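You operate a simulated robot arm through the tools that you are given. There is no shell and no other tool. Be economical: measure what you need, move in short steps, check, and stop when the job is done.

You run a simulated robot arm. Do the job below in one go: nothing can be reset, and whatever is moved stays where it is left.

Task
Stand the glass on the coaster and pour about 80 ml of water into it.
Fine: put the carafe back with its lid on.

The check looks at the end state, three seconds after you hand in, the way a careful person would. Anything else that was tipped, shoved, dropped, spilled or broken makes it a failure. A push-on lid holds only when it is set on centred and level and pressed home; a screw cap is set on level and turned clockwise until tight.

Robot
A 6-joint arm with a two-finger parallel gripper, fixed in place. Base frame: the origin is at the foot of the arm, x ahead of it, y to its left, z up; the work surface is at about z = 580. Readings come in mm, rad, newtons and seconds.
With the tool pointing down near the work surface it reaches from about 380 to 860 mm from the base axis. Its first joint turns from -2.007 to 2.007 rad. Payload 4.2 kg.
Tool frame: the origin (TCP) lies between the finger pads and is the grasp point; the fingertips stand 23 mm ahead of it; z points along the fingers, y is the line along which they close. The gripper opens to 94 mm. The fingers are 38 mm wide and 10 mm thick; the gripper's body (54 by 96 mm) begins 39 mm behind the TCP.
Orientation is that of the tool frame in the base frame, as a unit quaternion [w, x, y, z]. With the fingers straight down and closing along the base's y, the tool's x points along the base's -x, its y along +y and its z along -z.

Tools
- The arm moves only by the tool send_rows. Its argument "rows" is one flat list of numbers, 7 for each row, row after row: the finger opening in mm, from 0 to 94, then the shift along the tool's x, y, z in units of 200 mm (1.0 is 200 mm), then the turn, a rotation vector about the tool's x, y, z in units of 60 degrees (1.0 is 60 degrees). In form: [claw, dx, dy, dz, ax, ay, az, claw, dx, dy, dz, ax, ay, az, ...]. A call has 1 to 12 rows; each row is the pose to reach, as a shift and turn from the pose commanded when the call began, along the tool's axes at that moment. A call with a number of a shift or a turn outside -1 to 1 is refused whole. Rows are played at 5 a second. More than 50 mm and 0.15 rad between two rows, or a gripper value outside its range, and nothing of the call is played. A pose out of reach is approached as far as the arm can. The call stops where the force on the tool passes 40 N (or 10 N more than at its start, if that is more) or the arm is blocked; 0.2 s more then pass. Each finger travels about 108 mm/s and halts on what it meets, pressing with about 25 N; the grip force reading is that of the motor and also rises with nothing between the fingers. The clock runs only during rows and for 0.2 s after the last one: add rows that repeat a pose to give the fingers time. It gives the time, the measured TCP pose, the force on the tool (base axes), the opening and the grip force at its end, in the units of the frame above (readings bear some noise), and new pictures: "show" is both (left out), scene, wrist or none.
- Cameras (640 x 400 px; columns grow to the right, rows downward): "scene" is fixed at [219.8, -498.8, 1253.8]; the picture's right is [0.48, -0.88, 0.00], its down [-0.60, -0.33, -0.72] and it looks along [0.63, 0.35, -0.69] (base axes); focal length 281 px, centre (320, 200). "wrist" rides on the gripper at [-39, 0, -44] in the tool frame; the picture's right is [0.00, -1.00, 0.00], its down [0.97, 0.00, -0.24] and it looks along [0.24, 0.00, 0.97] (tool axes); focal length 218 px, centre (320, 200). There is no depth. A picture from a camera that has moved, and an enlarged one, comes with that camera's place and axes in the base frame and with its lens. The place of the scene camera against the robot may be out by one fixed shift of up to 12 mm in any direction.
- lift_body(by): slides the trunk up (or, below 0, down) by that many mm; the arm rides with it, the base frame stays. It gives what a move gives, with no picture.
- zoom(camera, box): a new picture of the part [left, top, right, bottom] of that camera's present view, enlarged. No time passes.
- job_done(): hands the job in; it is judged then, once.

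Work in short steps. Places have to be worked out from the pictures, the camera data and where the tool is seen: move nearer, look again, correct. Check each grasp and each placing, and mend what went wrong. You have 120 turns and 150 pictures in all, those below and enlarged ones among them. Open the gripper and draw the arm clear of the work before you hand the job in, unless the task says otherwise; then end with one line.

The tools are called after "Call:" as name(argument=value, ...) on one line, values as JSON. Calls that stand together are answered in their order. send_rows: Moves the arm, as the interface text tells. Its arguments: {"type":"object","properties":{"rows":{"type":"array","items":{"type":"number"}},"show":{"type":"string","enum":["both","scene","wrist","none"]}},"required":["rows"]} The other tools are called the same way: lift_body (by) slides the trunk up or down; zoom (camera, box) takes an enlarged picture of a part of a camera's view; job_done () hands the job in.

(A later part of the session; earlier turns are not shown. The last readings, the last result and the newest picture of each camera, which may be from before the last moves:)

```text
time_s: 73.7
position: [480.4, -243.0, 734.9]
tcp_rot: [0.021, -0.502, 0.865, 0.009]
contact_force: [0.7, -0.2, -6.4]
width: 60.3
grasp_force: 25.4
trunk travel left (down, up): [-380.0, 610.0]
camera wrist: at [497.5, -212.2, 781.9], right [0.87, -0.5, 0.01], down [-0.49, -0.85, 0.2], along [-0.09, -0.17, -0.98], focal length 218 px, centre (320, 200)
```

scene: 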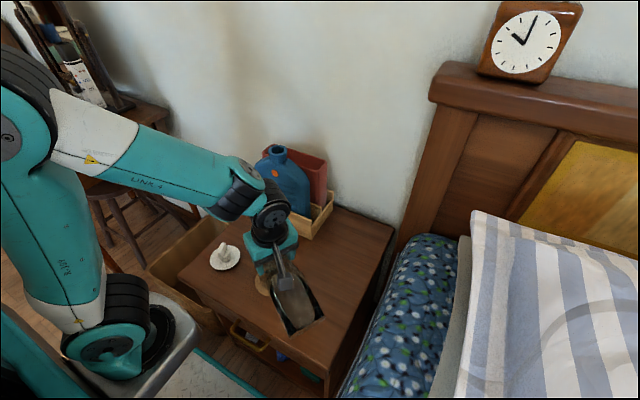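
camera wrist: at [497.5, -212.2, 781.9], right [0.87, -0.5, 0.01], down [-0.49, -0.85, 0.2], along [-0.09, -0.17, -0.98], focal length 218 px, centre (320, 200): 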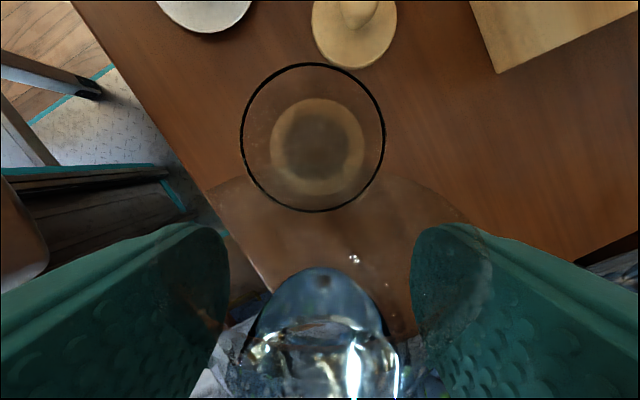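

Water front is advancing toward the lip; +3° more.

Call:
send_rows(rows=[40, 0, 0, 0, 0, 0.017, 0, 40, 0, 0, 0, 0, 0.034, 0, 40, 0, 0, 0, 0, 0.05, 0, 40, 0, 0, 0, 0, 0.05, 0], show="wrist")

```text
time_s: 74.7
position: [479.8, -244.1, 734.8]
tcp_rot: [-0.002, -0.501, 0.866, -0.004]
contact_force: [-0.1, -0.4, -6.4]
width: 60.2
grasp_force: 25.3
trunk travel left (down, up): [-380.0, 610.0]
camera wrist: at [498.4, -210.2, 779.4], right [0.87, -0.5, 0.01], down [-0.48, -0.84, 0.25], along [-0.12, -0.22, -0.97], focal length 218 px, centre (320, 200)
```

wrist: 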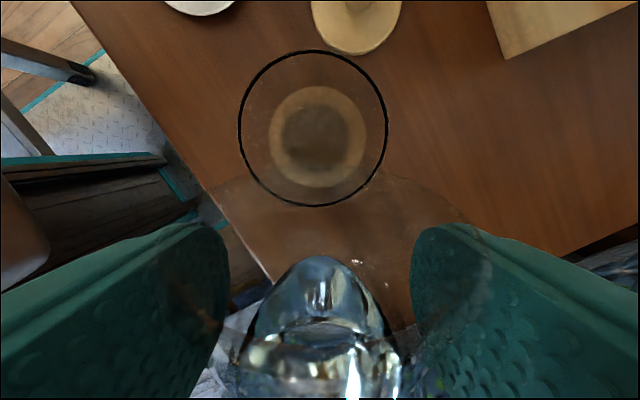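

Still no flow; tip at row 256. +3° again.

Call:
send_rows(rows=[40, 0, 0, 0, 0, 0.017, 0, 40, 0, 0, 0, 0, 0.034, 0, 40, 0, 0, 0, 0, 0.05, 0, 40, 0, 0, 0, 0, 0.05, 0], show="wrist")

```text
time_s: 75.7
position: [480.4, -243.6, 735.9]
tcp_rot: [-0.024, -0.501, 0.865, -0.017]
contact_force: [0.0, 0.5, -6.3]
width: 60.0
grasp_force: 24.5
trunk travel left (down, up): [-380.0, 610.0]
camera wrist: at [499.7, -208.6, 777.6], right [0.87, -0.5, 0.01], down [-0.48, -0.83, 0.3], along [-0.14, -0.26, -0.95], focal length 218 px, centre (320, 200)
```

wrist: 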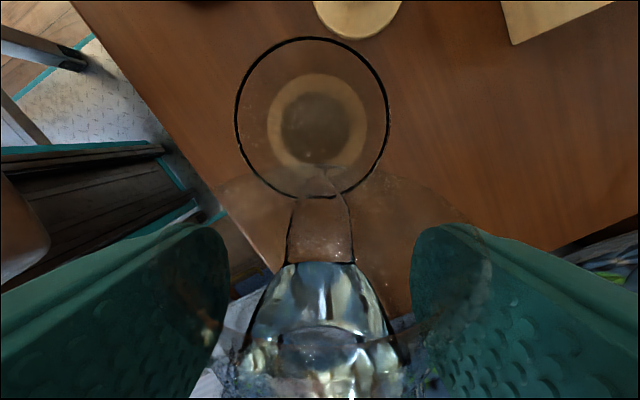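

Flow has started over the lip, landing in the glass. Holding briefly and looking.

Call:
send_rows(rows=[40, 0, 0, 0, 0, 0, 0])

```text
time_s: 76.1
position: [479.0, -243.6, 734.1]
tcp_rot: [-0.025, -0.501, 0.865, -0.017]
contact_force: [0.0, -1.0, -7.1]
width: 60.1
grasp_force: 24.9
trunk travel left (down, up): [-380.0, 610.0]
camera wrist: at [499.7, -208.6, 777.6], right [0.87, -0.5, 0.01], down [-0.48, -0.83, 0.3], along [-0.14, -0.26, -0.95], focal length 218 px, centre (320, 200)
```

scene: 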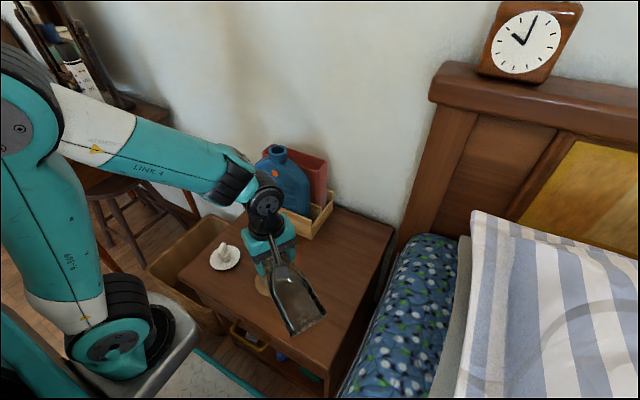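
wrist: 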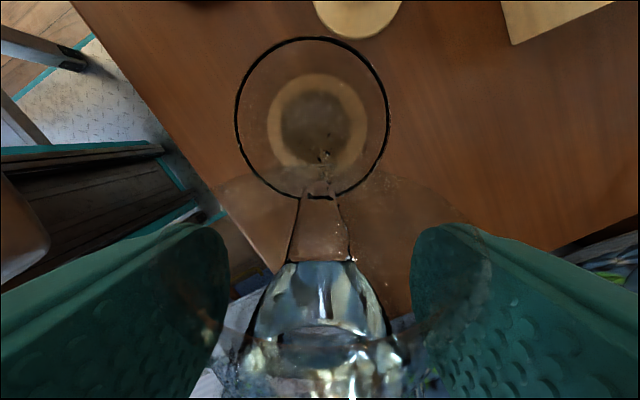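

A thin stream is landing inside the glass. Zooming to see the level and stream.

Call:
zoom(camera="wrist", box=[220, 20, 410, 280])

```text
1.54 times, centred on (315, 150) of wrist
camera zoom: at [499.7, -208.6, 777.6], right [0.87, -0.5, 0.01], down [-0.48, -0.83, 0.3], along [-0.14, -0.26, -0.95], focal length 336 px, centre (328, 277)
```

zoom: 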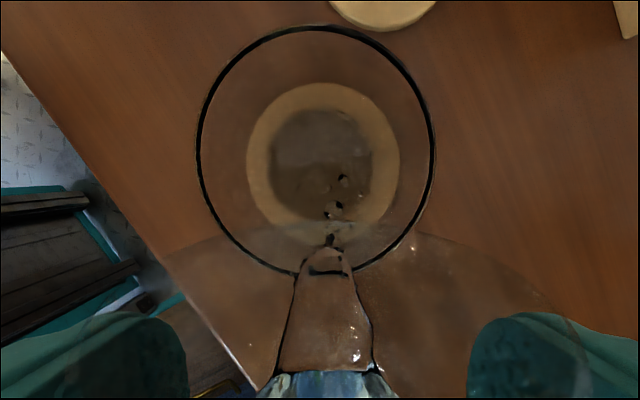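

Droplets fall just inside the near side. Shifting 5 mm forward and tilting 1.5° more, holding ~1 s.

Call:
send_rows(rows=[40, -0.012, 0, 0, 0, 0.01, 0, 40, -0.025, 0, 0, 0, 0.025, 0, 40, -0.025, 0, 0, 0, 0.025, 0, 40, -0.025, 0, 0, 0, 0.025, 0], show="wrist")

Call:
zoom(camera="wrist", box=[220, 20, 410, 280])

```text
time_s: 77.1
position: [481.9, -239.0, 734.1]
tcp_rot: [-0.036, -0.501, 0.864, -0.024]
contact_force: [0.0, -0.6, -6.3]
width: 59.9
grasp_force: 24.8
trunk travel left (down, up): [-380.0, 610.0]
camera wrist: at [502.8, -203.9, 776.0], right [0.87, -0.5, 0.01], down [-0.47, -0.82, 0.32], along [-0.16, -0.28, -0.95], focal length 218 px, centre (320, 200)
```

wrist: 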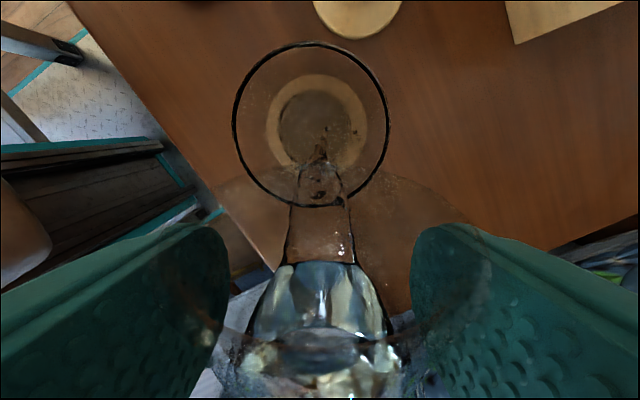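

```text
1.54 times, centred on (315, 150) of wrist
camera zoom: at [502.8, -203.9, 776.0], right [0.87, -0.5, 0.01], down [-0.47, -0.82, 0.32], along [-0.16, -0.28, -0.95], focal length 336 px, centre (328, 277)
```

zoom: 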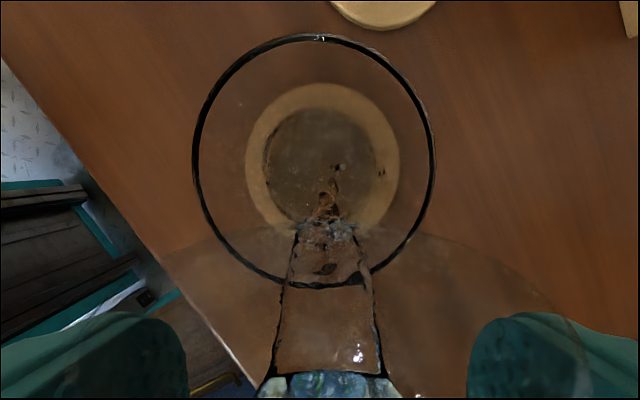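

Steady pour into the glass. Holding another ~1 s.

Call:
send_rows(rows=[40, 0, 0, 0, 0, 0, 0, 40, 0, 0, 0, 0, 0, 0, 40, 0, 0, 0, 0, 0, 0, 40, 0, 0, 0, 0, 0, 0], show="none")

Call:
zoom(camera="wrist", box=[220, 20, 410, 280])

```text
time_s: 78.1
position: [482.8, -239.8, 734.5]
tcp_rot: [-0.036, -0.5, 0.865, -0.024]
contact_force: [0.8, 0.0, -6.1]
width: 60.2
grasp_force: 25.3
trunk travel left (down, up): [-380.0, 610.0]
```

```text
1.54 times, centred on (315, 150) of wrist
camera zoom: at [502.8, -203.9, 776.1], right [0.87, -0.5, 0.01], down [-0.47, -0.82, 0.32], along [-0.16, -0.28, -0.95], focal length 336 px, centre (328, 277)
```

zoom: 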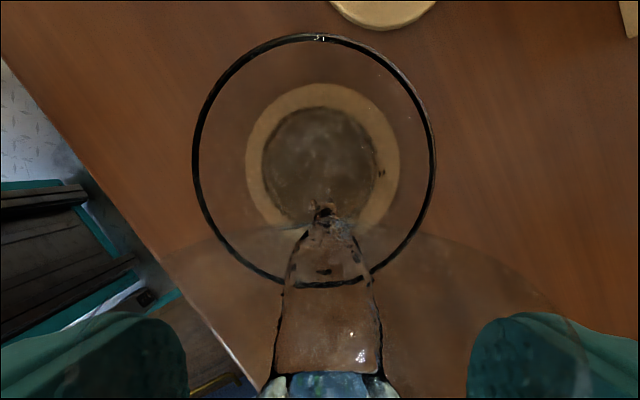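

Continuing ~1.2 s more, then tilting back 8° to stop the flow and inspect the level.

Call:
send_rows(rows=[40, 0, 0, 0, 0, 0, 0, 40, 0, 0, 0, 0, 0, 0, 40, 0, 0, 0, 0, 0, 0, 40, 0, 0, 0, 0, 0, 0, 40, 0, 0, 0, 0, 0, 0, 40, 0, 0, 0, 0, -0.05, 0, 40, 0, 0, 0, 0, -0.1, 0, 40, 0, 0, 0, 0, -0.14, 0, 40, 0, 0, 0, 0, -0.14, 0, 40, 0, 0, 0, 0, -0.14, 0])

Call:
zoom(camera="wrist", box=[220, 20, 410, 280])

```text
time_s: 80.3
position: [482.4, -238.1, 734.2]
tcp_rot: [0.029, -0.501, 0.865, 0.013]
contact_force: [0.0, 0.3, -6.5]
width: 60.1
grasp_force: 24.9
trunk travel left (down, up): [-380.0, 610.0]
camera wrist: at [499.6, -209.1, 781.7], right [0.87, -0.5, 0.01], down [-0.49, -0.85, 0.18], along [-0.08, -0.16, -0.98], focal length 218 px, centre (320, 200)
```

scene: 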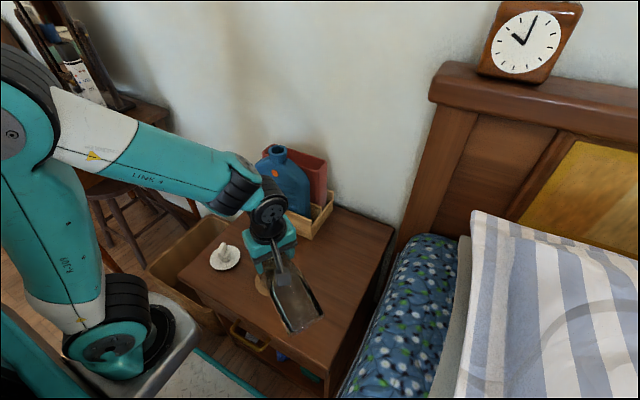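
wrist: 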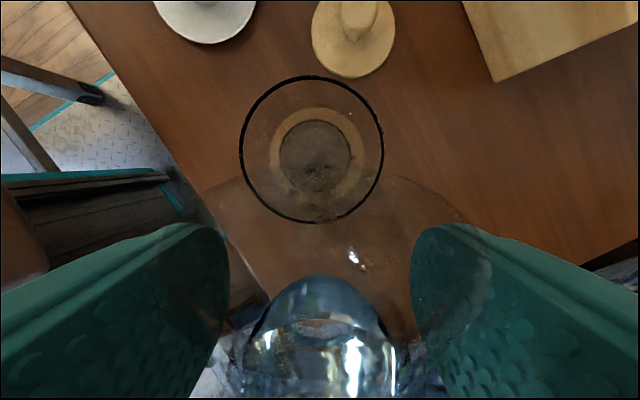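

```text
1.54 times, centred on (315, 150) of wrist
camera zoom: at [499.6, -209.1, 781.7], right [0.87, -0.5, 0.01], down [-0.49, -0.85, 0.18], along [-0.08, -0.16, -0.98], focal length 336 px, centre (328, 277)
```

zoom: 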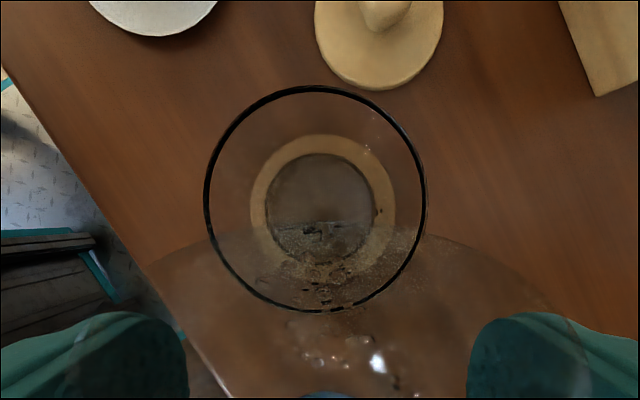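

Some water is in, but the level isn't readable from above. Moving the carafe aside (+x, up, untilted) so the scene camera can see the glass.

Call:
send_rows(rows=[40, 0, 0, -0.06, 0, -0.03, 0, 40, -0.02, -0.03, -0.14, 0, -0.08, 0, 40, -0.07, -0.13, -0.22, 0, -0.13, 0, 40, -0.12, -0.25, -0.25, 0, -0.167, 0, 40, -0.17, -0.37, -0.25, 0, -0.167, 0, 40, -0.22, -0.46, -0.25, 0, -0.167, 0, 40, -0.232, -0.5, -0.25, 0, -0.167, 0, 40, -0.232, -0.5, -0.25, 0, -0.167, 0])

Call:
zoom(camera="scene", box=[230, 235, 310, 300])

```text
time_s: 82.1
position: [588.8, -250.6, 788.5]
tcp_rot: [0.104, -0.498, 0.859, 0.058]
contact_force: [0.4, 0.1, -6.5]
width: 60.2
grasp_force: 24.8
trunk travel left (down, up): [-380.0, 610.0]
camera wrist: at [602.0, -227.5, 841.2], right [0.87, -0.5, 0.0], down [-0.5, -0.87, 0.01], along [0.0, -0.01, -1.0], focal length 218 px, centre (320, 200)
```

scene: 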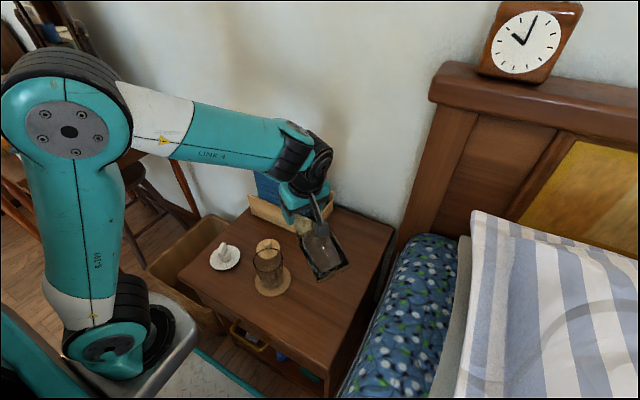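
wrist: 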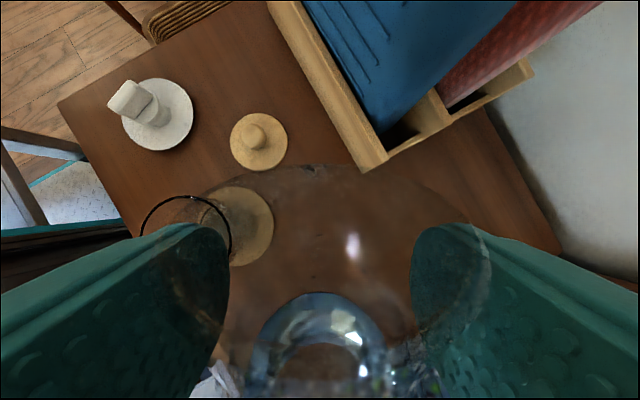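

```text
6.15 times, centred on (270, 268) of scene
camera zoom: at [219.8, -498.8, 1253.8], right [0.48, -0.88, 0.0], down [-0.6, -0.33, -0.72], along [0.63, 0.35, -0.69], focal length 1729 px, centre (628, -215)
```

zoom: 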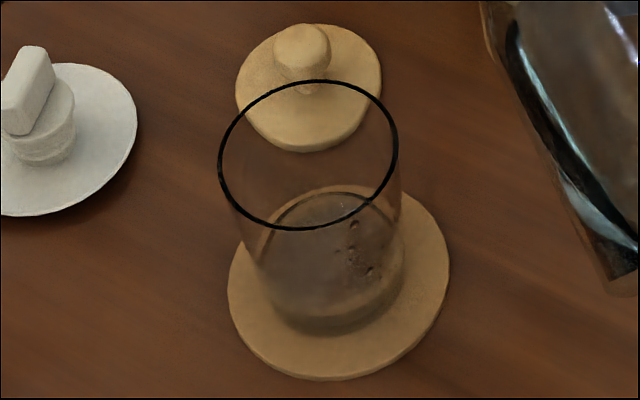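

Zooming tighter on the glass to judge the water level.

Call:
zoom(camera="scene", box=[250, 240, 298, 300])

```text
6.67 times, centred on (274, 270) of scene
camera zoom: at [219.8, -498.8, 1253.8], right [0.48, -0.88, 0.0], down [-0.6, -0.33, -0.72], along [0.63, 0.35, -0.69], focal length 1873 px, centre (627, -267)
```

zoom: 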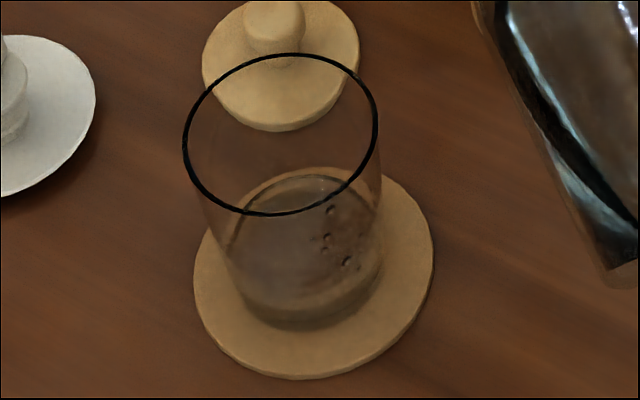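

The base is thick so the level is ambiguous. I'll use the load reading instead: averaging several static readings.

Call:
send_rows(rows=[40, 0, 0, 0, 0, 0, 0], show="none")

Call:
send_rows(rows=[40, 0, 0, 0, 0, 0, 0], show="none")

Call:
send_rows(rows=[40, 0, 0, 0, 0, 0, 0], show="none")

Call:
send_rows(rows=[40, 0, 0, 0, 0, 0, 0], show="none")

Call:
send_rows(rows=[40, 0, 0, 0, 0, 0, 0], show="none")

Call:
send_rows(rows=[40, 0, 0, 0, 0, 0, 0], show="none")

Call:
send_rows(rows=[40, 0, 0, 0, 0, 0, 0], show="none")

Call:
send_rows(rows=[40, 0, 0, 0, 0, 0, 0], show="none")

```text
time_s: 82.5
position: [588.2, -250.0, 788.6]
tcp_rot: [0.104, -0.498, 0.859, 0.056]
contact_force: [-0.7, 0.5, -5.9]
width: 60.3
grasp_force: 25.5
trunk travel left (down, up): [-380.0, 610.0]
```

```text
time_s: 82.9
position: [588.5, -250.6, 787.0]
tcp_rot: [0.104, -0.497, 0.859, 0.056]
contact_force: [-0.9, 0.7, -6.3]
width: 60.4
grasp_force: 24.9
trunk travel left (down, up): [-380.0, 610.0]
```

```text
time_s: 83.3
position: [589.1, -251.5, 787.7]
tcp_rot: [0.104, -0.498, 0.859, 0.057]
contact_force: [-0.4, -0.6, -5.5]
width: 60.3
grasp_force: 24.9
trunk travel left (down, up): [-380.0, 610.0]
```

```text
time_s: 83.7
position: [588.6, -251.7, 787.9]
tcp_rot: [0.103, -0.498, 0.859, 0.057]
contact_force: [-0.5, -0.9, -7.1]
width: 60.2
grasp_force: 25.0
trunk travel left (down, up): [-380.0, 610.0]
```

```text
time_s: 84.1
position: [589.6, -249.8, 788.9]
tcp_rot: [0.103, -0.498, 0.859, 0.057]
contact_force: [0.2, -0.2, -6.6]
width: 60.3
grasp_force: 24.9
trunk travel left (down, up): [-380.0, 610.0]
```

```text
time_s: 84.5
position: [589.6, -251.1, 787.9]
tcp_rot: [0.103, -0.498, 0.859, 0.057]
contact_force: [0.5, -0.7, -6.4]
width: 60.1
grasp_force: 25.2
trunk travel left (down, up): [-380.0, 610.0]
```

```text
time_s: 84.9
position: [588.7, -249.5, 787.3]
tcp_rot: [0.104, -0.498, 0.859, 0.058]
contact_force: [-0.4, -0.7, -6.6]
width: 60.3
grasp_force: 25.2
trunk travel left (down, up): [-380.0, 610.0]
```

```text
time_s: 85.3
position: [589.6, -251.6, 787.2]
tcp_rot: [0.104, -0.497, 0.859, 0.058]
contact_force: [0.8, -0.6, -5.9]
width: 60.1
grasp_force: 24.9
trunk travel left (down, up): [-380.0, 610.0]
```

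Mean load 6.31 N versus 6.67 N before pouring: roughly 35 ml poured so far, consistent with the visible level. Returning to the pour position for the remainder.

Call:
send_rows(rows=[40, 0.03, 0.06, 0, 0, 0, 0, 40, 0.08, 0.18, 0, 0, 0, 0, 40, 0.12, 0.3, 0, 0, 0.02, 0, 40, 0.16, 0.42, 0.01, 0, 0.06, 0, 40, 0.2, 0.489, 0.04, 0, 0.1, 0, 40, 0.24, 0.489, 0.12, 0, 0.15, 0, 40, 0.272, 0.489, 0.2065, 0, 0.2, 0, 40, 0.272, 0.489, 0.2065, 0, 0.25, 0, 40, 0.272, 0.489, 0.2065, 0, 0.25, 0], show="wrist")

```text
time_s: 87.3
position: [484.1, -240.5, 734.4]
tcp_rot: [-0.01, -0.501, 0.865, -0.009]
contact_force: [0.3, 0.1, -6.7]
width: 60.1
grasp_force: 24.5
trunk travel left (down, up): [-380.0, 610.0]
camera wrist: at [502.8, -206.3, 778.6], right [0.87, -0.5, 0.01], down [-0.48, -0.84, 0.26], along [-0.13, -0.23, -0.96], focal length 218 px, centre (320, 200)
```

wrist: 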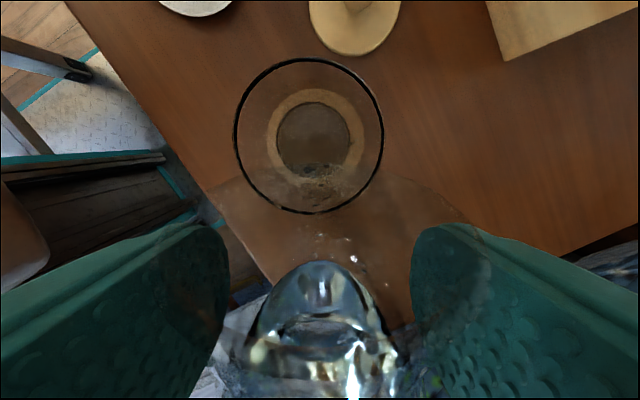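

Tilting to ~86.5° and pouring for about 1.5 s, then checking.

Call:
send_rows(rows=[40, 0, 0, 0, 0, 0.03, 0, 40, 0, 0, 0, 0, 0.06, 0, 40, -0.01, 0, 0, 0, 0.092, 0, 40, -0.01, 0, 0, 0, 0.092, 0, 40, -0.01, 0, 0, 0, 0.092, 0, 40, -0.01, 0, 0, 0, 0.092, 0, 40, -0.01, 0, 0, 0, 0.092, 0], show="none")

Call:
zoom(camera="wrist", box=[220, 20, 410, 280])

```text
time_s: 88.9
position: [483.5, -238.3, 734.3]
tcp_rot: [-0.052, -0.501, 0.863, -0.034]
contact_force: [-0.4, -0.3, -6.6]
width: 60.2
grasp_force: 25.4
trunk travel left (down, up): [-380.0, 610.0]
```

```text
1.54 times, centred on (315, 150) of wrist
camera zoom: at [505.8, -200.9, 774.7], right [0.87, -0.5, 0.01], down [-0.47, -0.81, 0.36], along [-0.17, -0.31, -0.93], focal length 336 px, centre (328, 277)
```

zoom: 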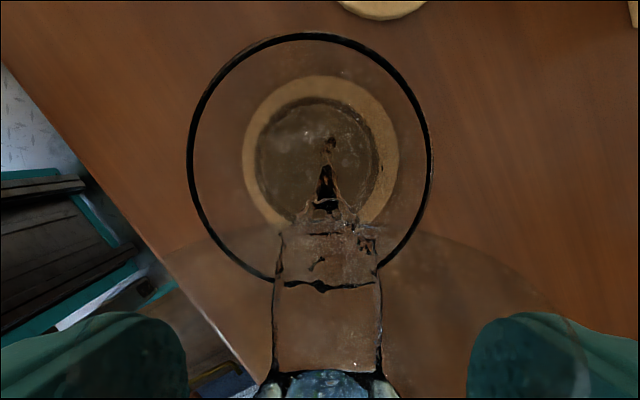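

Good stream into the glass. Another ~1.4 s, then tilt back and check.

Call:
send_rows(rows=[40, 0, 0, 0, 0, 0, 0, 40, 0, 0, 0, 0, 0, 0, 40, 0, 0, 0, 0, 0, 0, 40, 0, 0, 0, 0, 0, 0, 40, 0, 0, 0, 0, 0, 0, 40, 0, 0, 0, 0, 0, 0, 40, 0, 0, 0, 0, -0.06, 0, 40, 0, 0, 0, 0, -0.12, 0, 40, 0, 0, 0, 0, -0.17, 0, 40, 0, 0, 0, 0, -0.17, 0, 40, 0, 0, 0, 0, -0.17, 0], show="none")

Call:
zoom(camera="wrist", box=[220, 20, 410, 280])

```text
time_s: 91.3
position: [485.3, -237.8, 733.1]
tcp_rot: [0.026, -0.501, 0.865, 0.012]
contact_force: [0.9, 0.0, -5.5]
width: 60.2
grasp_force: 25.1
trunk travel left (down, up): [-380.0, 610.0]
```

```text
1.54 times, centred on (315, 150) of wrist
camera zoom: at [502.4, -207.8, 781.5], right [0.87, -0.5, 0.01], down [-0.49, -0.85, 0.18], along [-0.09, -0.16, -0.98], focal length 336 px, centre (328, 277)
```

zoom: 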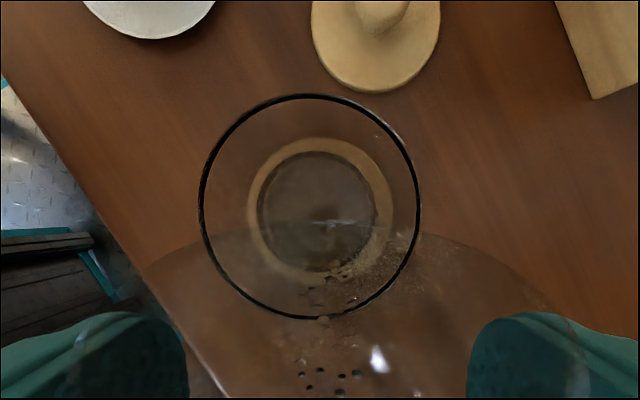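

Surface circle has grown (108→118 px), suggesting about 25 ml more. Moving aside again to look and weigh.

Call:
send_rows(rows=[40, 0, 0, -0.06, 0, -0.03, 0, 40, -0.02, -0.03, -0.14, 0, -0.08, 0, 40, -0.07, -0.13, -0.22, 0, -0.13, 0, 40, -0.12, -0.25, -0.25, 0, -0.167, 0, 40, -0.17, -0.37, -0.25, 0, -0.167, 0, 40, -0.22, -0.46, -0.25, 0, -0.167, 0, 40, -0.232, -0.5, -0.25, 0, -0.167, 0, 40, -0.232, -0.5, -0.25, 0, -0.167, 0, 40, -0.232, -0.5, -0.25, 0, -0.167, 0, 40, -0.232, -0.5, -0.25, 0, -0.167, 0], show="none")

Call:
zoom(camera="scene", box=[250, 240, 298, 300])

Call:
send_rows(rows=[40, 0, 0, 0, 0, 0, 0], show="none")

Call:
send_rows(rows=[40, 0, 0, 0, 0, 0, 0], show="none")

Call:
send_rows(rows=[40, 0, 0, 0, 0, 0, 0], show="none")

Call:
send_rows(rows=[40, 0, 0, 0, 0, 0, 0], show="none")

Call:
send_rows(rows=[40, 0, 0, 0, 0, 0, 0], show="none")

Call:
send_rows(rows=[40, 0, 0, 0, 0, 0, 0], show="none")

Call:
send_rows(rows=[40, 0, 0, 0, 0, 0, 0], show="none")

Call:
send_rows(rows=[40, 0, 0, 0, 0, 0, 0], show="none")

Call:
send_rows(rows=[40, 0, 0, 0, 0, 0, 0], show="none")

Call:
send_rows(rows=[40, 0, 0, 0, 0, 0, 0], show="none")

Call:
send_rows(rows=[40, 0, 0, 0, 0, 0, 0], show="none")

Call:
send_rows(rows=[40, 0, 0, 0, 0, 0, 0], show="none")

```text
time_s: 93.5
position: [594.5, -251.2, 786.6]
tcp_rot: [0.101, -0.498, 0.859, 0.055]
contact_force: [0.2, 1.0, -5.6]
width: 60.3
grasp_force: 24.9
trunk travel left (down, up): [-380.0, 610.0]
```

```text
6.67 times, centred on (274, 270) of scene
camera zoom: at [219.8, -498.8, 1253.8], right [0.48, -0.88, 0.0], down [-0.6, -0.33, -0.72], along [0.63, 0.35, -0.69], focal length 1873 px, centre (627, -267)
```

zoom: 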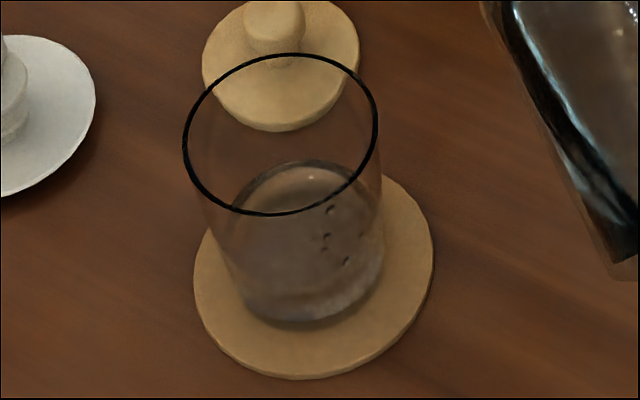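

```text
time_s: 93.9
position: [591.8, -250.9, 788.2]
tcp_rot: [0.101, -0.498, 0.86, 0.055]
contact_force: [0.4, 0.2, -5.6]
width: 60.4
grasp_force: 24.7
trunk travel left (down, up): [-380.0, 610.0]
```

```text
time_s: 94.3
position: [592.5, -250.8, 787.2]
tcp_rot: [0.101, -0.498, 0.86, 0.056]
contact_force: [-0.5, 0.9, -5.4]
width: 60.3
grasp_force: 25.4
trunk travel left (down, up): [-380.0, 610.0]
```

```text
time_s: 94.7
position: [592.4, -251.8, 786.5]
tcp_rot: [0.101, -0.498, 0.859, 0.056]
contact_force: [-0.1, -0.2, -6.6]
width: 60.2
grasp_force: 24.8
trunk travel left (down, up): [-380.0, 610.0]
```

```text
time_s: 95.1
position: [592.7, -251.2, 786.4]
tcp_rot: [0.102, -0.498, 0.86, 0.056]
contact_force: [0.5, -0.3, -5.9]
width: 60.2
grasp_force: 24.9
trunk travel left (down, up): [-380.0, 610.0]
```

```text
time_s: 95.5
position: [593.2, -251.2, 786.2]
tcp_rot: [0.102, -0.498, 0.859, 0.056]
contact_force: [-0.4, 0.9, -5.9]
width: 60.0
grasp_force: 24.9
trunk travel left (down, up): [-380.0, 610.0]
```

```text
time_s: 95.9
position: [592.8, -251.7, 787.1]
tcp_rot: [0.102, -0.498, 0.859, 0.056]
contact_force: [-0.3, -0.7, -6.1]
width: 59.8
grasp_force: 24.8
trunk travel left (down, up): [-380.0, 610.0]
```

```text
time_s: 96.3
position: [593.0, -251.2, 787.2]
tcp_rot: [0.101, -0.499, 0.859, 0.056]
contact_force: [-0.2, -0.7, -6.2]
width: 60.2
grasp_force: 24.5
trunk travel left (down, up): [-380.0, 610.0]
```

```text
time_s: 96.7
position: [594.0, -250.4, 786.5]
tcp_rot: [0.101, -0.498, 0.859, 0.056]
contact_force: [0.1, 0.3, -7.5]
width: 60.6
grasp_force: 25.0
trunk travel left (down, up): [-380.0, 610.0]
```

```text
time_s: 97.1
position: [593.1, -251.5, 787.1]
tcp_rot: [0.102, -0.497, 0.86, 0.056]
contact_force: [0.5, 0.2, -7.1]
width: 60.2
grasp_force: 25.2
trunk travel left (down, up): [-380.0, 610.0]
```

```text
time_s: 97.5
position: [592.7, -250.1, 786.8]
tcp_rot: [0.101, -0.498, 0.86, 0.056]
contact_force: [0.3, -0.3, -6.3]
width: 60.3
grasp_force: 24.8
trunk travel left (down, up): [-380.0, 610.0]
```

```text
time_s: 97.9
position: [592.9, -249.4, 784.1]
tcp_rot: [0.101, -0.498, 0.859, 0.057]
contact_force: [0.0, 0.2, -6.1]
width: 60.5
grasp_force: 25.2
trunk travel left (down, up): [-380.0, 610.0]
```

```text
time_s: 98.3
position: [593.3, -251.0, 787.0]
tcp_rot: [0.102, -0.497, 0.86, 0.056]
contact_force: [0.3, -0.1, -6.3]
width: 60.1
grasp_force: 24.5
trunk travel left (down, up): [-380.0, 610.0]
```

Calibrating the scene view: empty floor arc at row ≈192 (h≈10 mm), now at ≈160 (h≈30 mm) → about 43 ml; the load change (≈48±20 ml) agrees. The target (80 ml) puts the arc at row ≈138. Going back for ~36 ml more.

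Call:
send_rows(rows=[40, 0.03, 0.06, 0, 0, 0, 0, 40, 0.08, 0.18, 0, 0, 0, 0, 40, 0.12, 0.3, 0, 0, 0.02, 0, 40, 0.16, 0.43, 0.01, 0, 0.06, 0, 40, 0.2, 0.514, 0.04, 0, 0.1, 0, 40, 0.24, 0.514, 0.12, 0, 0.15, 0, 40, 0.266, 0.514, 0.203, 0, 0.2, 0, 40, 0.266, 0.514, 0.203, 0, 0.26, 0, 40, 0.266, 0.514, 0.203, 0, 0.26, 0], show="wrist")

```text
time_s: 100.3
position: [482.2, -236.2, 734.3]
tcp_rot: [-0.017, -0.501, 0.865, -0.013]
contact_force: [-0.5, -0.4, -6.3]
width: 60.4
grasp_force: 24.7
trunk travel left (down, up): [-380.0, 610.0]
camera wrist: at [502.4, -201.8, 778.6], right [0.87, -0.5, 0.01], down [-0.48, -0.83, 0.28], along [-0.14, -0.25, -0.96], focal length 218 px, centre (320, 200)
```

wrist: 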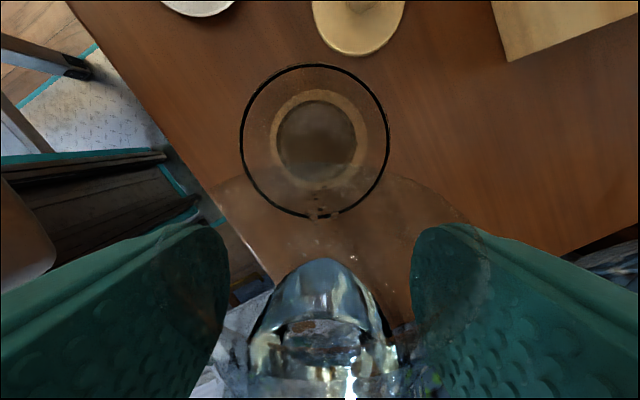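

Tilting to ~88° and holding ~1.8 s.

Call:
send_rows(rows=[40, 0, 0, 0, 0, 0.035, 0, 40, 0, 0, 0, 0, 0.07, 0, 40, 0, 0, 0, 0, 0.104, 0, 40, 0, 0, 0, 0, 0.104, 0, 40, 0, 0, 0, 0, 0.104, 0, 40, 0, 0, 0, 0, 0.104, 0, 40, 0, 0, 0, 0, 0.104, 0, 40, 0, 0, 0, 0, 0.104, 0, 40, 0, 0, 0, 0, 0.104, 0, 40, 0, 0, 0, 0, 0.104, 0], show="none")

Call:
zoom(camera="wrist", box=[220, 20, 410, 280])

```text
time_s: 102.5
position: [482.8, -236.6, 733.9]
tcp_rot: [-0.064, -0.5, 0.863, -0.039]
contact_force: [-0.4, 0.4, -5.5]
width: 60.3
grasp_force: 24.9
trunk travel left (down, up): [-380.0, 610.0]
```

```text
1.54 times, centred on (315, 150) of wrist
camera zoom: at [504.7, -198.1, 774.0], right [0.87, -0.5, 0.01], down [-0.46, -0.8, 0.38], along [-0.19, -0.33, -0.92], focal length 336 px, centre (328, 277)
```

zoom: 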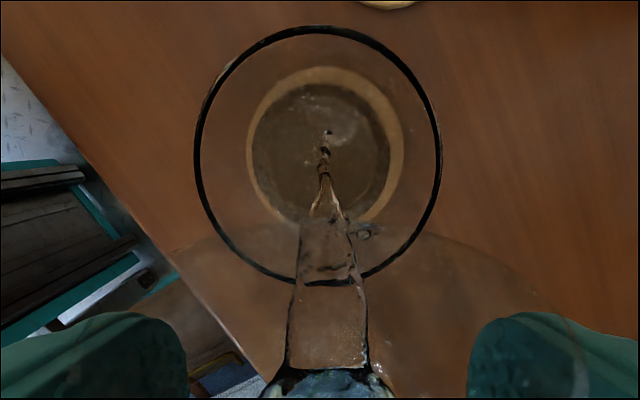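

Stream is steady but thinning. Another 1.5° and ~1.2 s, then back and inspect.

Call:
send_rows(rows=[40, 0, 0, 0, 0, 0.025, 0, 40, 0, 0, 0, 0, 0.025, 0, 40, 0, 0, 0, 0, 0.025, 0, 40, 0, 0, 0, 0, 0.025, 0, 40, 0, 0, 0, 0, 0.025, 0, 40, 0, 0, 0, 0, 0.025, 0, 40, 0, 0, 0, 0, -0.05, 0, 40, 0, 0, 0, 0, -0.12, 0, 40, 0, 0, 0, 0, -0.19, 0, 40, 0, 0, 0, 0, -0.19, 0, 40, 0, 0, 0, 0, -0.19, 0], show="none")

Call:
send_rows(rows=[40, 0, 0, -0.06, 0, -0.03, 0, 40, -0.02, -0.03, -0.14, 0, -0.08, 0, 40, -0.07, -0.13, -0.22, 0, -0.13, 0, 40, -0.12, -0.25, -0.25, 0, -0.167, 0, 40, -0.17, -0.37, -0.25, 0, -0.167, 0, 40, -0.22, -0.46, -0.25, 0, -0.167, 0, 40, -0.232, -0.5, -0.25, 0, -0.167, 0, 40, -0.232, -0.5, -0.25, 0, -0.167, 0, 40, -0.232, -0.5, -0.25, 0, -0.167, 0, 40, -0.232, -0.5, -0.25, 0, -0.167, 0], show="wrist")

Call:
zoom(camera="scene", box=[250, 240, 298, 300])

```text
time_s: 104.9
position: [482.5, -235.5, 734.6]
tcp_rot: [0.023, -0.501, 0.865, 0.01]
contact_force: [-1.3, 0.1, -5.8]
width: 60.3
grasp_force: 25.5
trunk travel left (down, up): [-380.0, 610.0]
```

```text
time_s: 107.1
position: [590.4, -245.6, 789.0]
tcp_rot: [0.098, -0.498, 0.86, 0.054]
contact_force: [-0.2, -1.2, -6.0]
width: 59.9
grasp_force: 25.4
trunk travel left (down, up): [-380.0, 610.0]
camera wrist: at [604.6, -222.8, 841.5], right [0.87, -0.5, 0.01], down [-0.5, -0.87, 0.02], along [0.0, -0.02, -1.0], focal length 218 px, centre (320, 200)
```

wrist: 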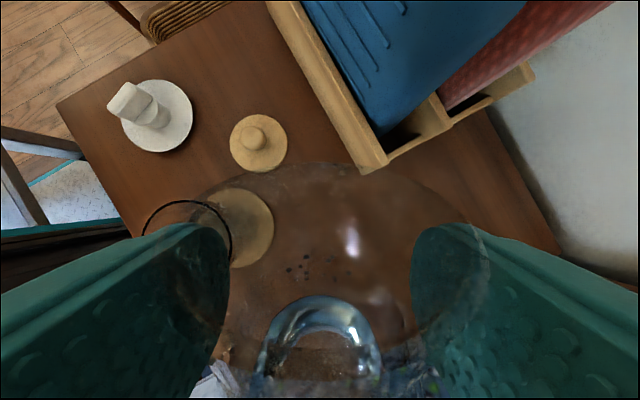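

```text
6.67 times, centred on (274, 270) of scene
camera zoom: at [219.8, -498.8, 1253.8], right [0.48, -0.88, 0.0], down [-0.6, -0.33, -0.72], along [0.63, 0.35, -0.69], focal length 1873 px, centre (627, -267)
```

zoom: 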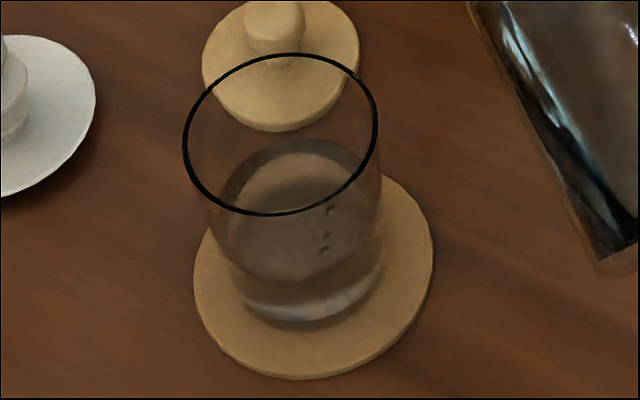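

Surface is now at h≈40 mm above the base, which I compute as ≈68 ml (±6). One more short pour of ~10–12 ml.

Call:
send_rows(rows=[40, 0.03, 0.06, 0, 0, 0, 0, 40, 0.08, 0.18, 0, 0, 0, 0, 40, 0.12, 0.3, 0, 0, 0.02, 0, 40, 0.16, 0.42, 0.01, 0, 0.06, 0, 40, 0.2, 0.49, 0.04, 0, 0.1, 0, 40, 0.24, 0.49, 0.12, 0, 0.15, 0, 40, 0.28, 0.49, 0.215, 0, 0.2, 0, 40, 0.28, 0.49, 0.215, 0, 0.26, 0, 40, 0.28, 0.49, 0.215, 0, 0.26, 0], show="none")

Call:
send_rows(rows=[40, 0, 0, 0, 0, 0.04, 0, 40, 0, 0, 0, 0, 0.08, 0, 40, 0, 0, 0, 0, 0.115, 0, 40, 0, 0, 0, 0, 0.115, 0, 40, 0, 0, 0, 0, 0.115, 0, 40, 0, 0, 0, 0, 0.115, 0], show="wrist")

```text
time_s: 109.1
position: [484.3, -238.5, 731.3]
tcp_rot: [-0.02, -0.501, 0.865, -0.015]
contact_force: [0.7, 1.0, -5.7]
width: 60.4
grasp_force: 25.3
trunk travel left (down, up): [-380.0, 610.0]
```

```text
time_s: 110.5
position: [485.9, -238.7, 732.0]
tcp_rot: [-0.072, -0.499, 0.862, -0.044]
contact_force: [-0.3, -0.1, -5.9]
width: 60.4
grasp_force: 24.9
trunk travel left (down, up): [-380.0, 610.0]
camera wrist: at [506.6, -199.6, 770.3], right [0.87, -0.5, 0.01], down [-0.46, -0.79, 0.4], along [-0.19, -0.35, -0.92], focal length 218 px, centre (320, 200)
```

wrist: 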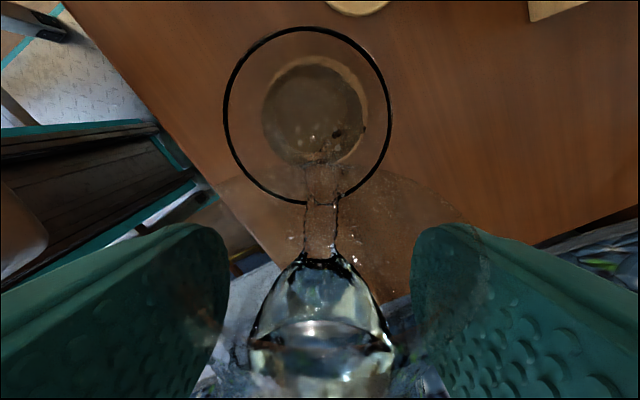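

Flowing again into the glass. About 0.6 s more, then back to untilted and aside.

Call:
send_rows(rows=[40, 0, 0, 0, 0, 0, 0, 40, 0, 0, 0, 0, 0, 0, 40, 0, 0, 0, 0, 0, 0, 40, 0, 0, 0, 0, -0.07, 0, 40, 0, 0, 0, 0, -0.14, 0, 40, 0, 0, 0, 0, -0.19, 0, 40, 0, 0, 0, 0, -0.19, 0, 40, 0, 0, 0, 0, -0.19, 0], show="none")

Call:
send_rows(rows=[40, 0, 0, -0.06, 0, -0.03, 0, 40, -0.02, -0.03, -0.14, 0, -0.08, 0, 40, -0.07, -0.13, -0.22, 0, -0.13, 0, 40, -0.12, -0.25, -0.25, 0, -0.167, 0, 40, -0.17, -0.37, -0.25, 0, -0.167, 0, 40, -0.22, -0.46, -0.25, 0, -0.167, 0, 40, -0.232, -0.5, -0.25, 0, -0.167, 0, 40, -0.232, -0.5, -0.25, 0, -0.167, 0, 40, -0.232, -0.5, -0.25, 0, -0.167, 0, 40, -0.232, -0.5, -0.25, 0, -0.167, 0], show="wrist")

Call:
zoom(camera="scene", box=[250, 240, 298, 300])

```text
time_s: 112.3
position: [483.7, -238.1, 732.8]
tcp_rot: [0.015, -0.502, 0.865, 0.006]
contact_force: [0.0, -0.3, -6.2]
width: 60.1
grasp_force: 24.5
trunk travel left (down, up): [-380.0, 610.0]
```

```text
time_s: 114.5
position: [591.7, -250.4, 783.7]
tcp_rot: [0.089, -0.498, 0.861, 0.049]
contact_force: [-0.3, 0.3, -5.9]
width: 60.3
grasp_force: 24.8
trunk travel left (down, up): [-380.0, 610.0]
camera wrist: at [605.6, -225.7, 836.1], right [0.87, -0.5, 0.01], down [-0.5, -0.87, 0.04], along [-0.01, -0.03, -1.0], focal length 218 px, centre (320, 200)
```

wrist: 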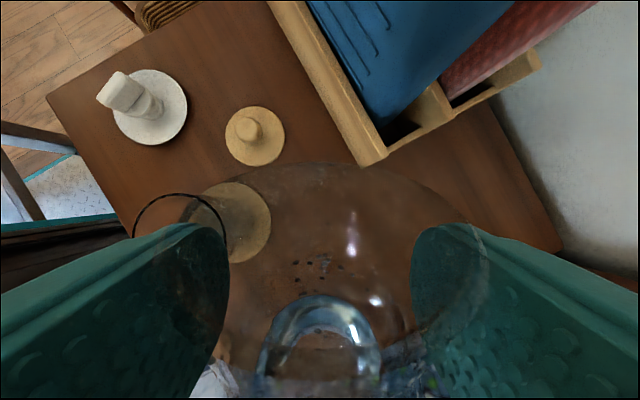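

```text
6.67 times, centred on (274, 270) of scene
camera zoom: at [219.8, -498.8, 1253.8], right [0.48, -0.88, 0.0], down [-0.6, -0.33, -0.72], along [0.63, 0.35, -0.69], focal length 1873 px, centre (627, -267)
```

zoom: 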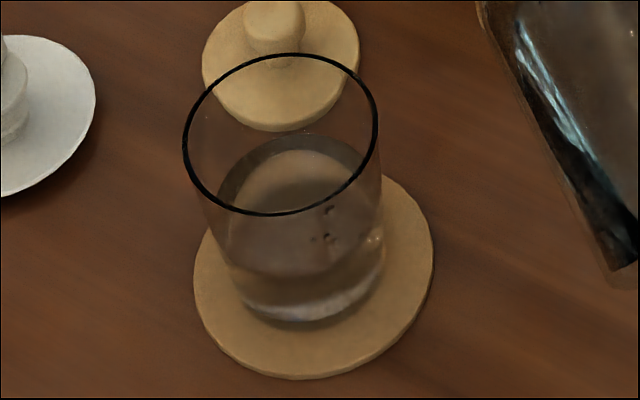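

Surface ≈42 mm above base → ≈75–80 ml; mean load of recent readings (5.9 N vs 6.67 N) also indicates ≈75 ml. That's enough. Now yawing back and raising for the return trip.

Call:
send_rows(rows=[40, -0.03, 0, -0.14, 0, 0, 0, 40, -0.07, 0, -0.32, 0.014, 0, 0.068, 40, -0.03, -0.03, -0.4, 0.041, 0, 0.196, 40, 0.03, -0.07, -0.43, 0.067, 0, 0.323, 40, 0.09, -0.11, -0.45, 0.093, 0, 0.45, 40, 0.15, -0.15, -0.47, 0.12, 0, 0.578, 40, 0.2, -0.18, -0.48, 0.146, 0, 0.705, 40, 0.24, -0.205, -0.486, 0.173, 0, 0.832, 40, 0.252, -0.211, -0.486, 0.195, 0, 0.94, 40, 0.252, -0.211, -0.486, 0.203, 0, 0.979, 40, 0.252, -0.211, -0.486, 0.203, 0, 0.979])

```text
time_s: 116.9
position: [595.2, -329.8, 870.8]
tcp_rot: [0.104, 0.0, 0.995, 0.0]
contact_force: [0.0, 0.0, -6.3]
width: 60.2
grasp_force: 25.0
trunk travel left (down, up): [-380.0, 610.0]
camera wrist: at [623.6, -330.5, 922.4], right [0.0, -1.0, 0.0], down [-1.0, 0.0, 0.03], along [-0.03, 0.0, -1.0], focal length 218 px, centre (320, 200)
```

scene: 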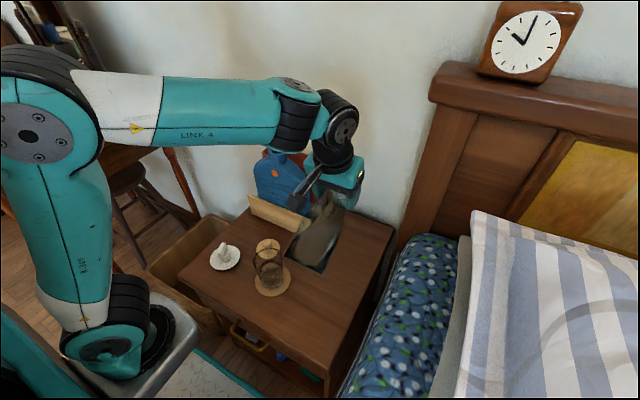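
wrist: 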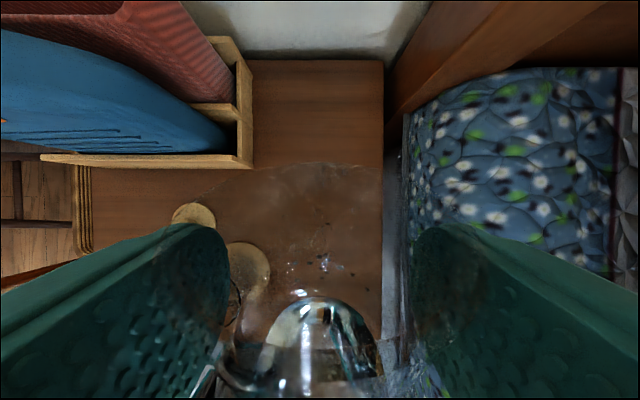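

Yaw restored cleanly. Now untilting the carafe in two stages.

Call:
send_rows(rows=[40, 0, 0, 0, 0, -0.06, 0, 40, 0, 0, 0, 0, -0.16, 0, 40, 0, 0, 0, 0, -0.27, 0, 40, 0, 0, 0, 0, -0.38, 0, 40, 0, 0, 0, 0, -0.49, 0, 40, 0, 0, 0, 0, -0.6, 0, 40, 0, 0, 0, 0, -0.71, 0, 40, 0, 0, 0, 0, -0.71, 0], show="none")

Call:
send_rows(rows=[40, 0, 0, 0, 0, -0.09, 0, 40, 0, 0, 0, 0, -0.18, 0, 40, 0, 0, 0, 0, -0.27, 0, 40, 0, 0, 0, 0, -0.35, 0, 40, 0, 0, 0, 0, -0.41, 0, 40, 0, 0, 0, 0, -0.428, 0, 40, 0, 0, 0, 0, -0.428, 0])

```text
time_s: 118.7
position: [595.2, -330.4, 870.1]
tcp_rot: [0.46, -0.002, 0.888, 0.0]
contact_force: [0.5, 0.3, -5.8]
width: 60.2
grasp_force: 24.8
trunk travel left (down, up): [-380.0, 610.0]
```

```text
time_s: 120.3
position: [594.0, -329.5, 869.6]
tcp_rot: [0.645, -0.002, 0.764, 0.0]
contact_force: [0.2, 0.0, -5.8]
width: 60.3
grasp_force: 25.1
trunk travel left (down, up): [-380.0, 610.0]
camera wrist: at [557.4, -330.5, 917.5], right [0.0, -1.0, 0.0], down [-0.4, 0.0, -0.92], along [0.92, 0.0, -0.4], focal length 218 px, centre (320, 200)
```

scene: 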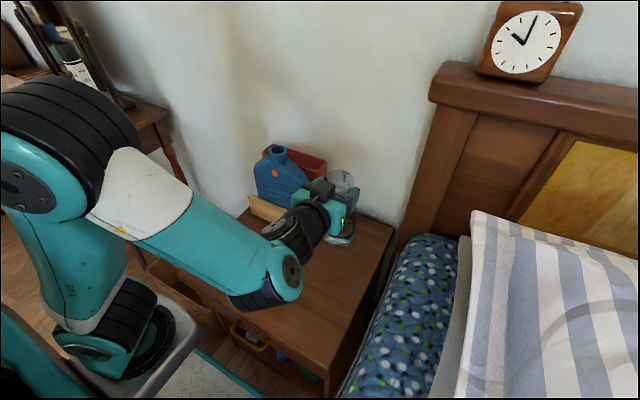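
wrist: 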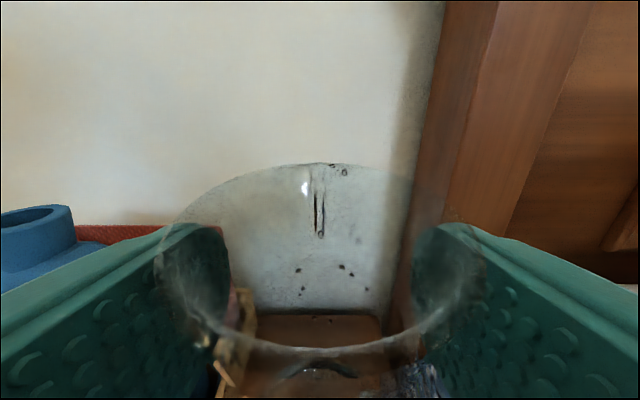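

The mouth outline compared with the pick-up view shows the carafe is ~3° tilted in the grip (from the pedestal touch). I'll compensate by 3° and carry it above its original spot, stopping ~10 mm high.

Call:
send_rows(rows=[40, -0.02, 0, 0.1, 0, 0, 0, 40, -0.04, 0, 0.23, 0, 0.01, 0, 40, -0.06, 0, 0.36, 0, 0.02, 0, 40, -0.08, -0.005, 0.47, 0, 0.03, 0, 40, -0.0924, -0.006, 0.535, 0, 0.05, 0, 40, 0, -0.006, 0.551, 0, 0.05, 0, 40, 0.12, -0.006, 0.572, 0, 0.05, 0, 40, 0.24, -0.006, 0.593, 0, 0.05, 0, 40, 0.35, -0.006, 0.612, 0, 0.05, 0, 40, 0.43, -0.006, 0.626, 0, 0.05, 0, 40, 0.449, -0.006, 0.629, 0, 0.05, 0, 40, 0.449, -0.006, 0.629, 0, 0.05, 0])

Call:
zoom(camera="scene", box=[304, 160, 416, 270])

```text
time_s: 122.9
position: [704.4, -330.9, 759.8]
tcp_rot: [0.624, -0.002, 0.781, 0.0]
contact_force: [0.4, -0.2, -6.2]
width: 60.1
grasp_force: 25.3
trunk travel left (down, up): [-380.0, 610.0]
camera wrist: at [669.5, -332.2, 809.2], right [0.0, -1.0, 0.0], down [-0.45, 0.0, -0.89], along [0.89, 0.0, -0.45], focal length 218 px, centre (320, 200)
```

scene: 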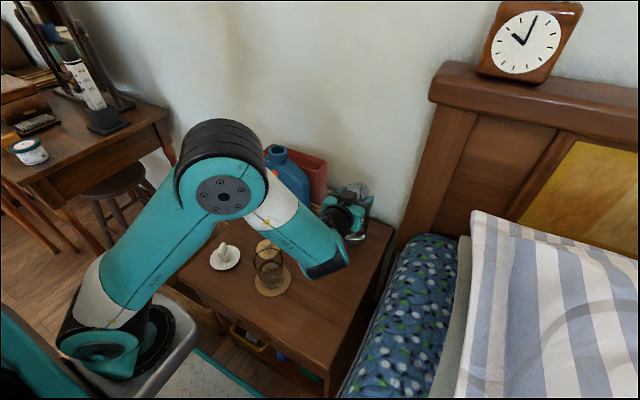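
wrist: 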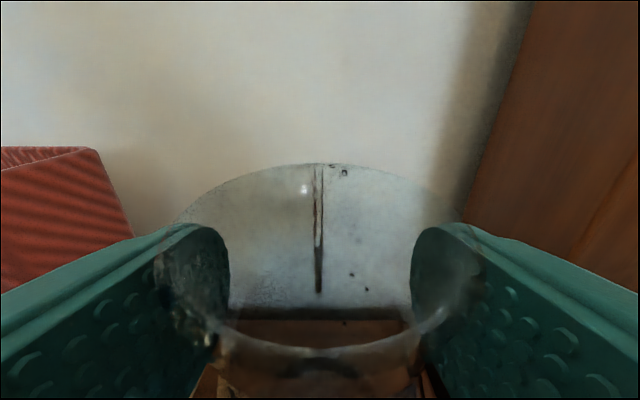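

```text
3.64 times, centred on (360, 215) of scene
camera zoom: at [219.8, -498.8, 1253.8], right [0.48, -0.88, 0.0], down [-0.6, -0.33, -0.72], along [0.63, 0.35, -0.69], focal length 1022 px, centre (174, 146)
```

zoom: 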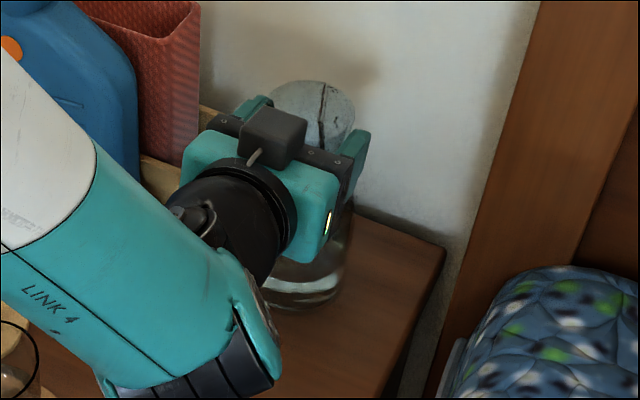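

Positioned above its spot. Lowering in small steps and watching the force.

Call:
send_rows(rows=[40, 0.02, 0, 0.0045, 0, 0, 0, 40, 0.04, 0, 0.009, 0, 0, 0, 40, 0.058, 0, 0.0132, 0, 0, 0, 40, 0.07, 0, 0.016, 0, 0, 0, 40, 0.07, 0, 0.016, 0, 0, 0], show="none")

Call:
send_rows(rows=[40, 0.005, 0, 0.0011, 0, 0, 0, 40, 0.01, 0, 0.0023, 0, 0, 0, 40, 0.01, 0, 0.0023, 0, 0, 0], show="none")

```text
time_s: 124.1
position: [705.6, -331.1, 746.5]
tcp_rot: [0.625, -0.002, 0.781, 0.0]
contact_force: [0.4, -1.4, -4.9]
width: 60.1
grasp_force: 24.5
trunk travel left (down, up): [-380.0, 610.0]
```

```text
time_s: 124.9
position: [704.9, -330.3, 743.2]
tcp_rot: [0.625, -0.002, 0.781, 0.0]
contact_force: [0.5, 0.3, -6.0]
width: 60.2
grasp_force: 25.4
trunk travel left (down, up): [-380.0, 610.0]
```

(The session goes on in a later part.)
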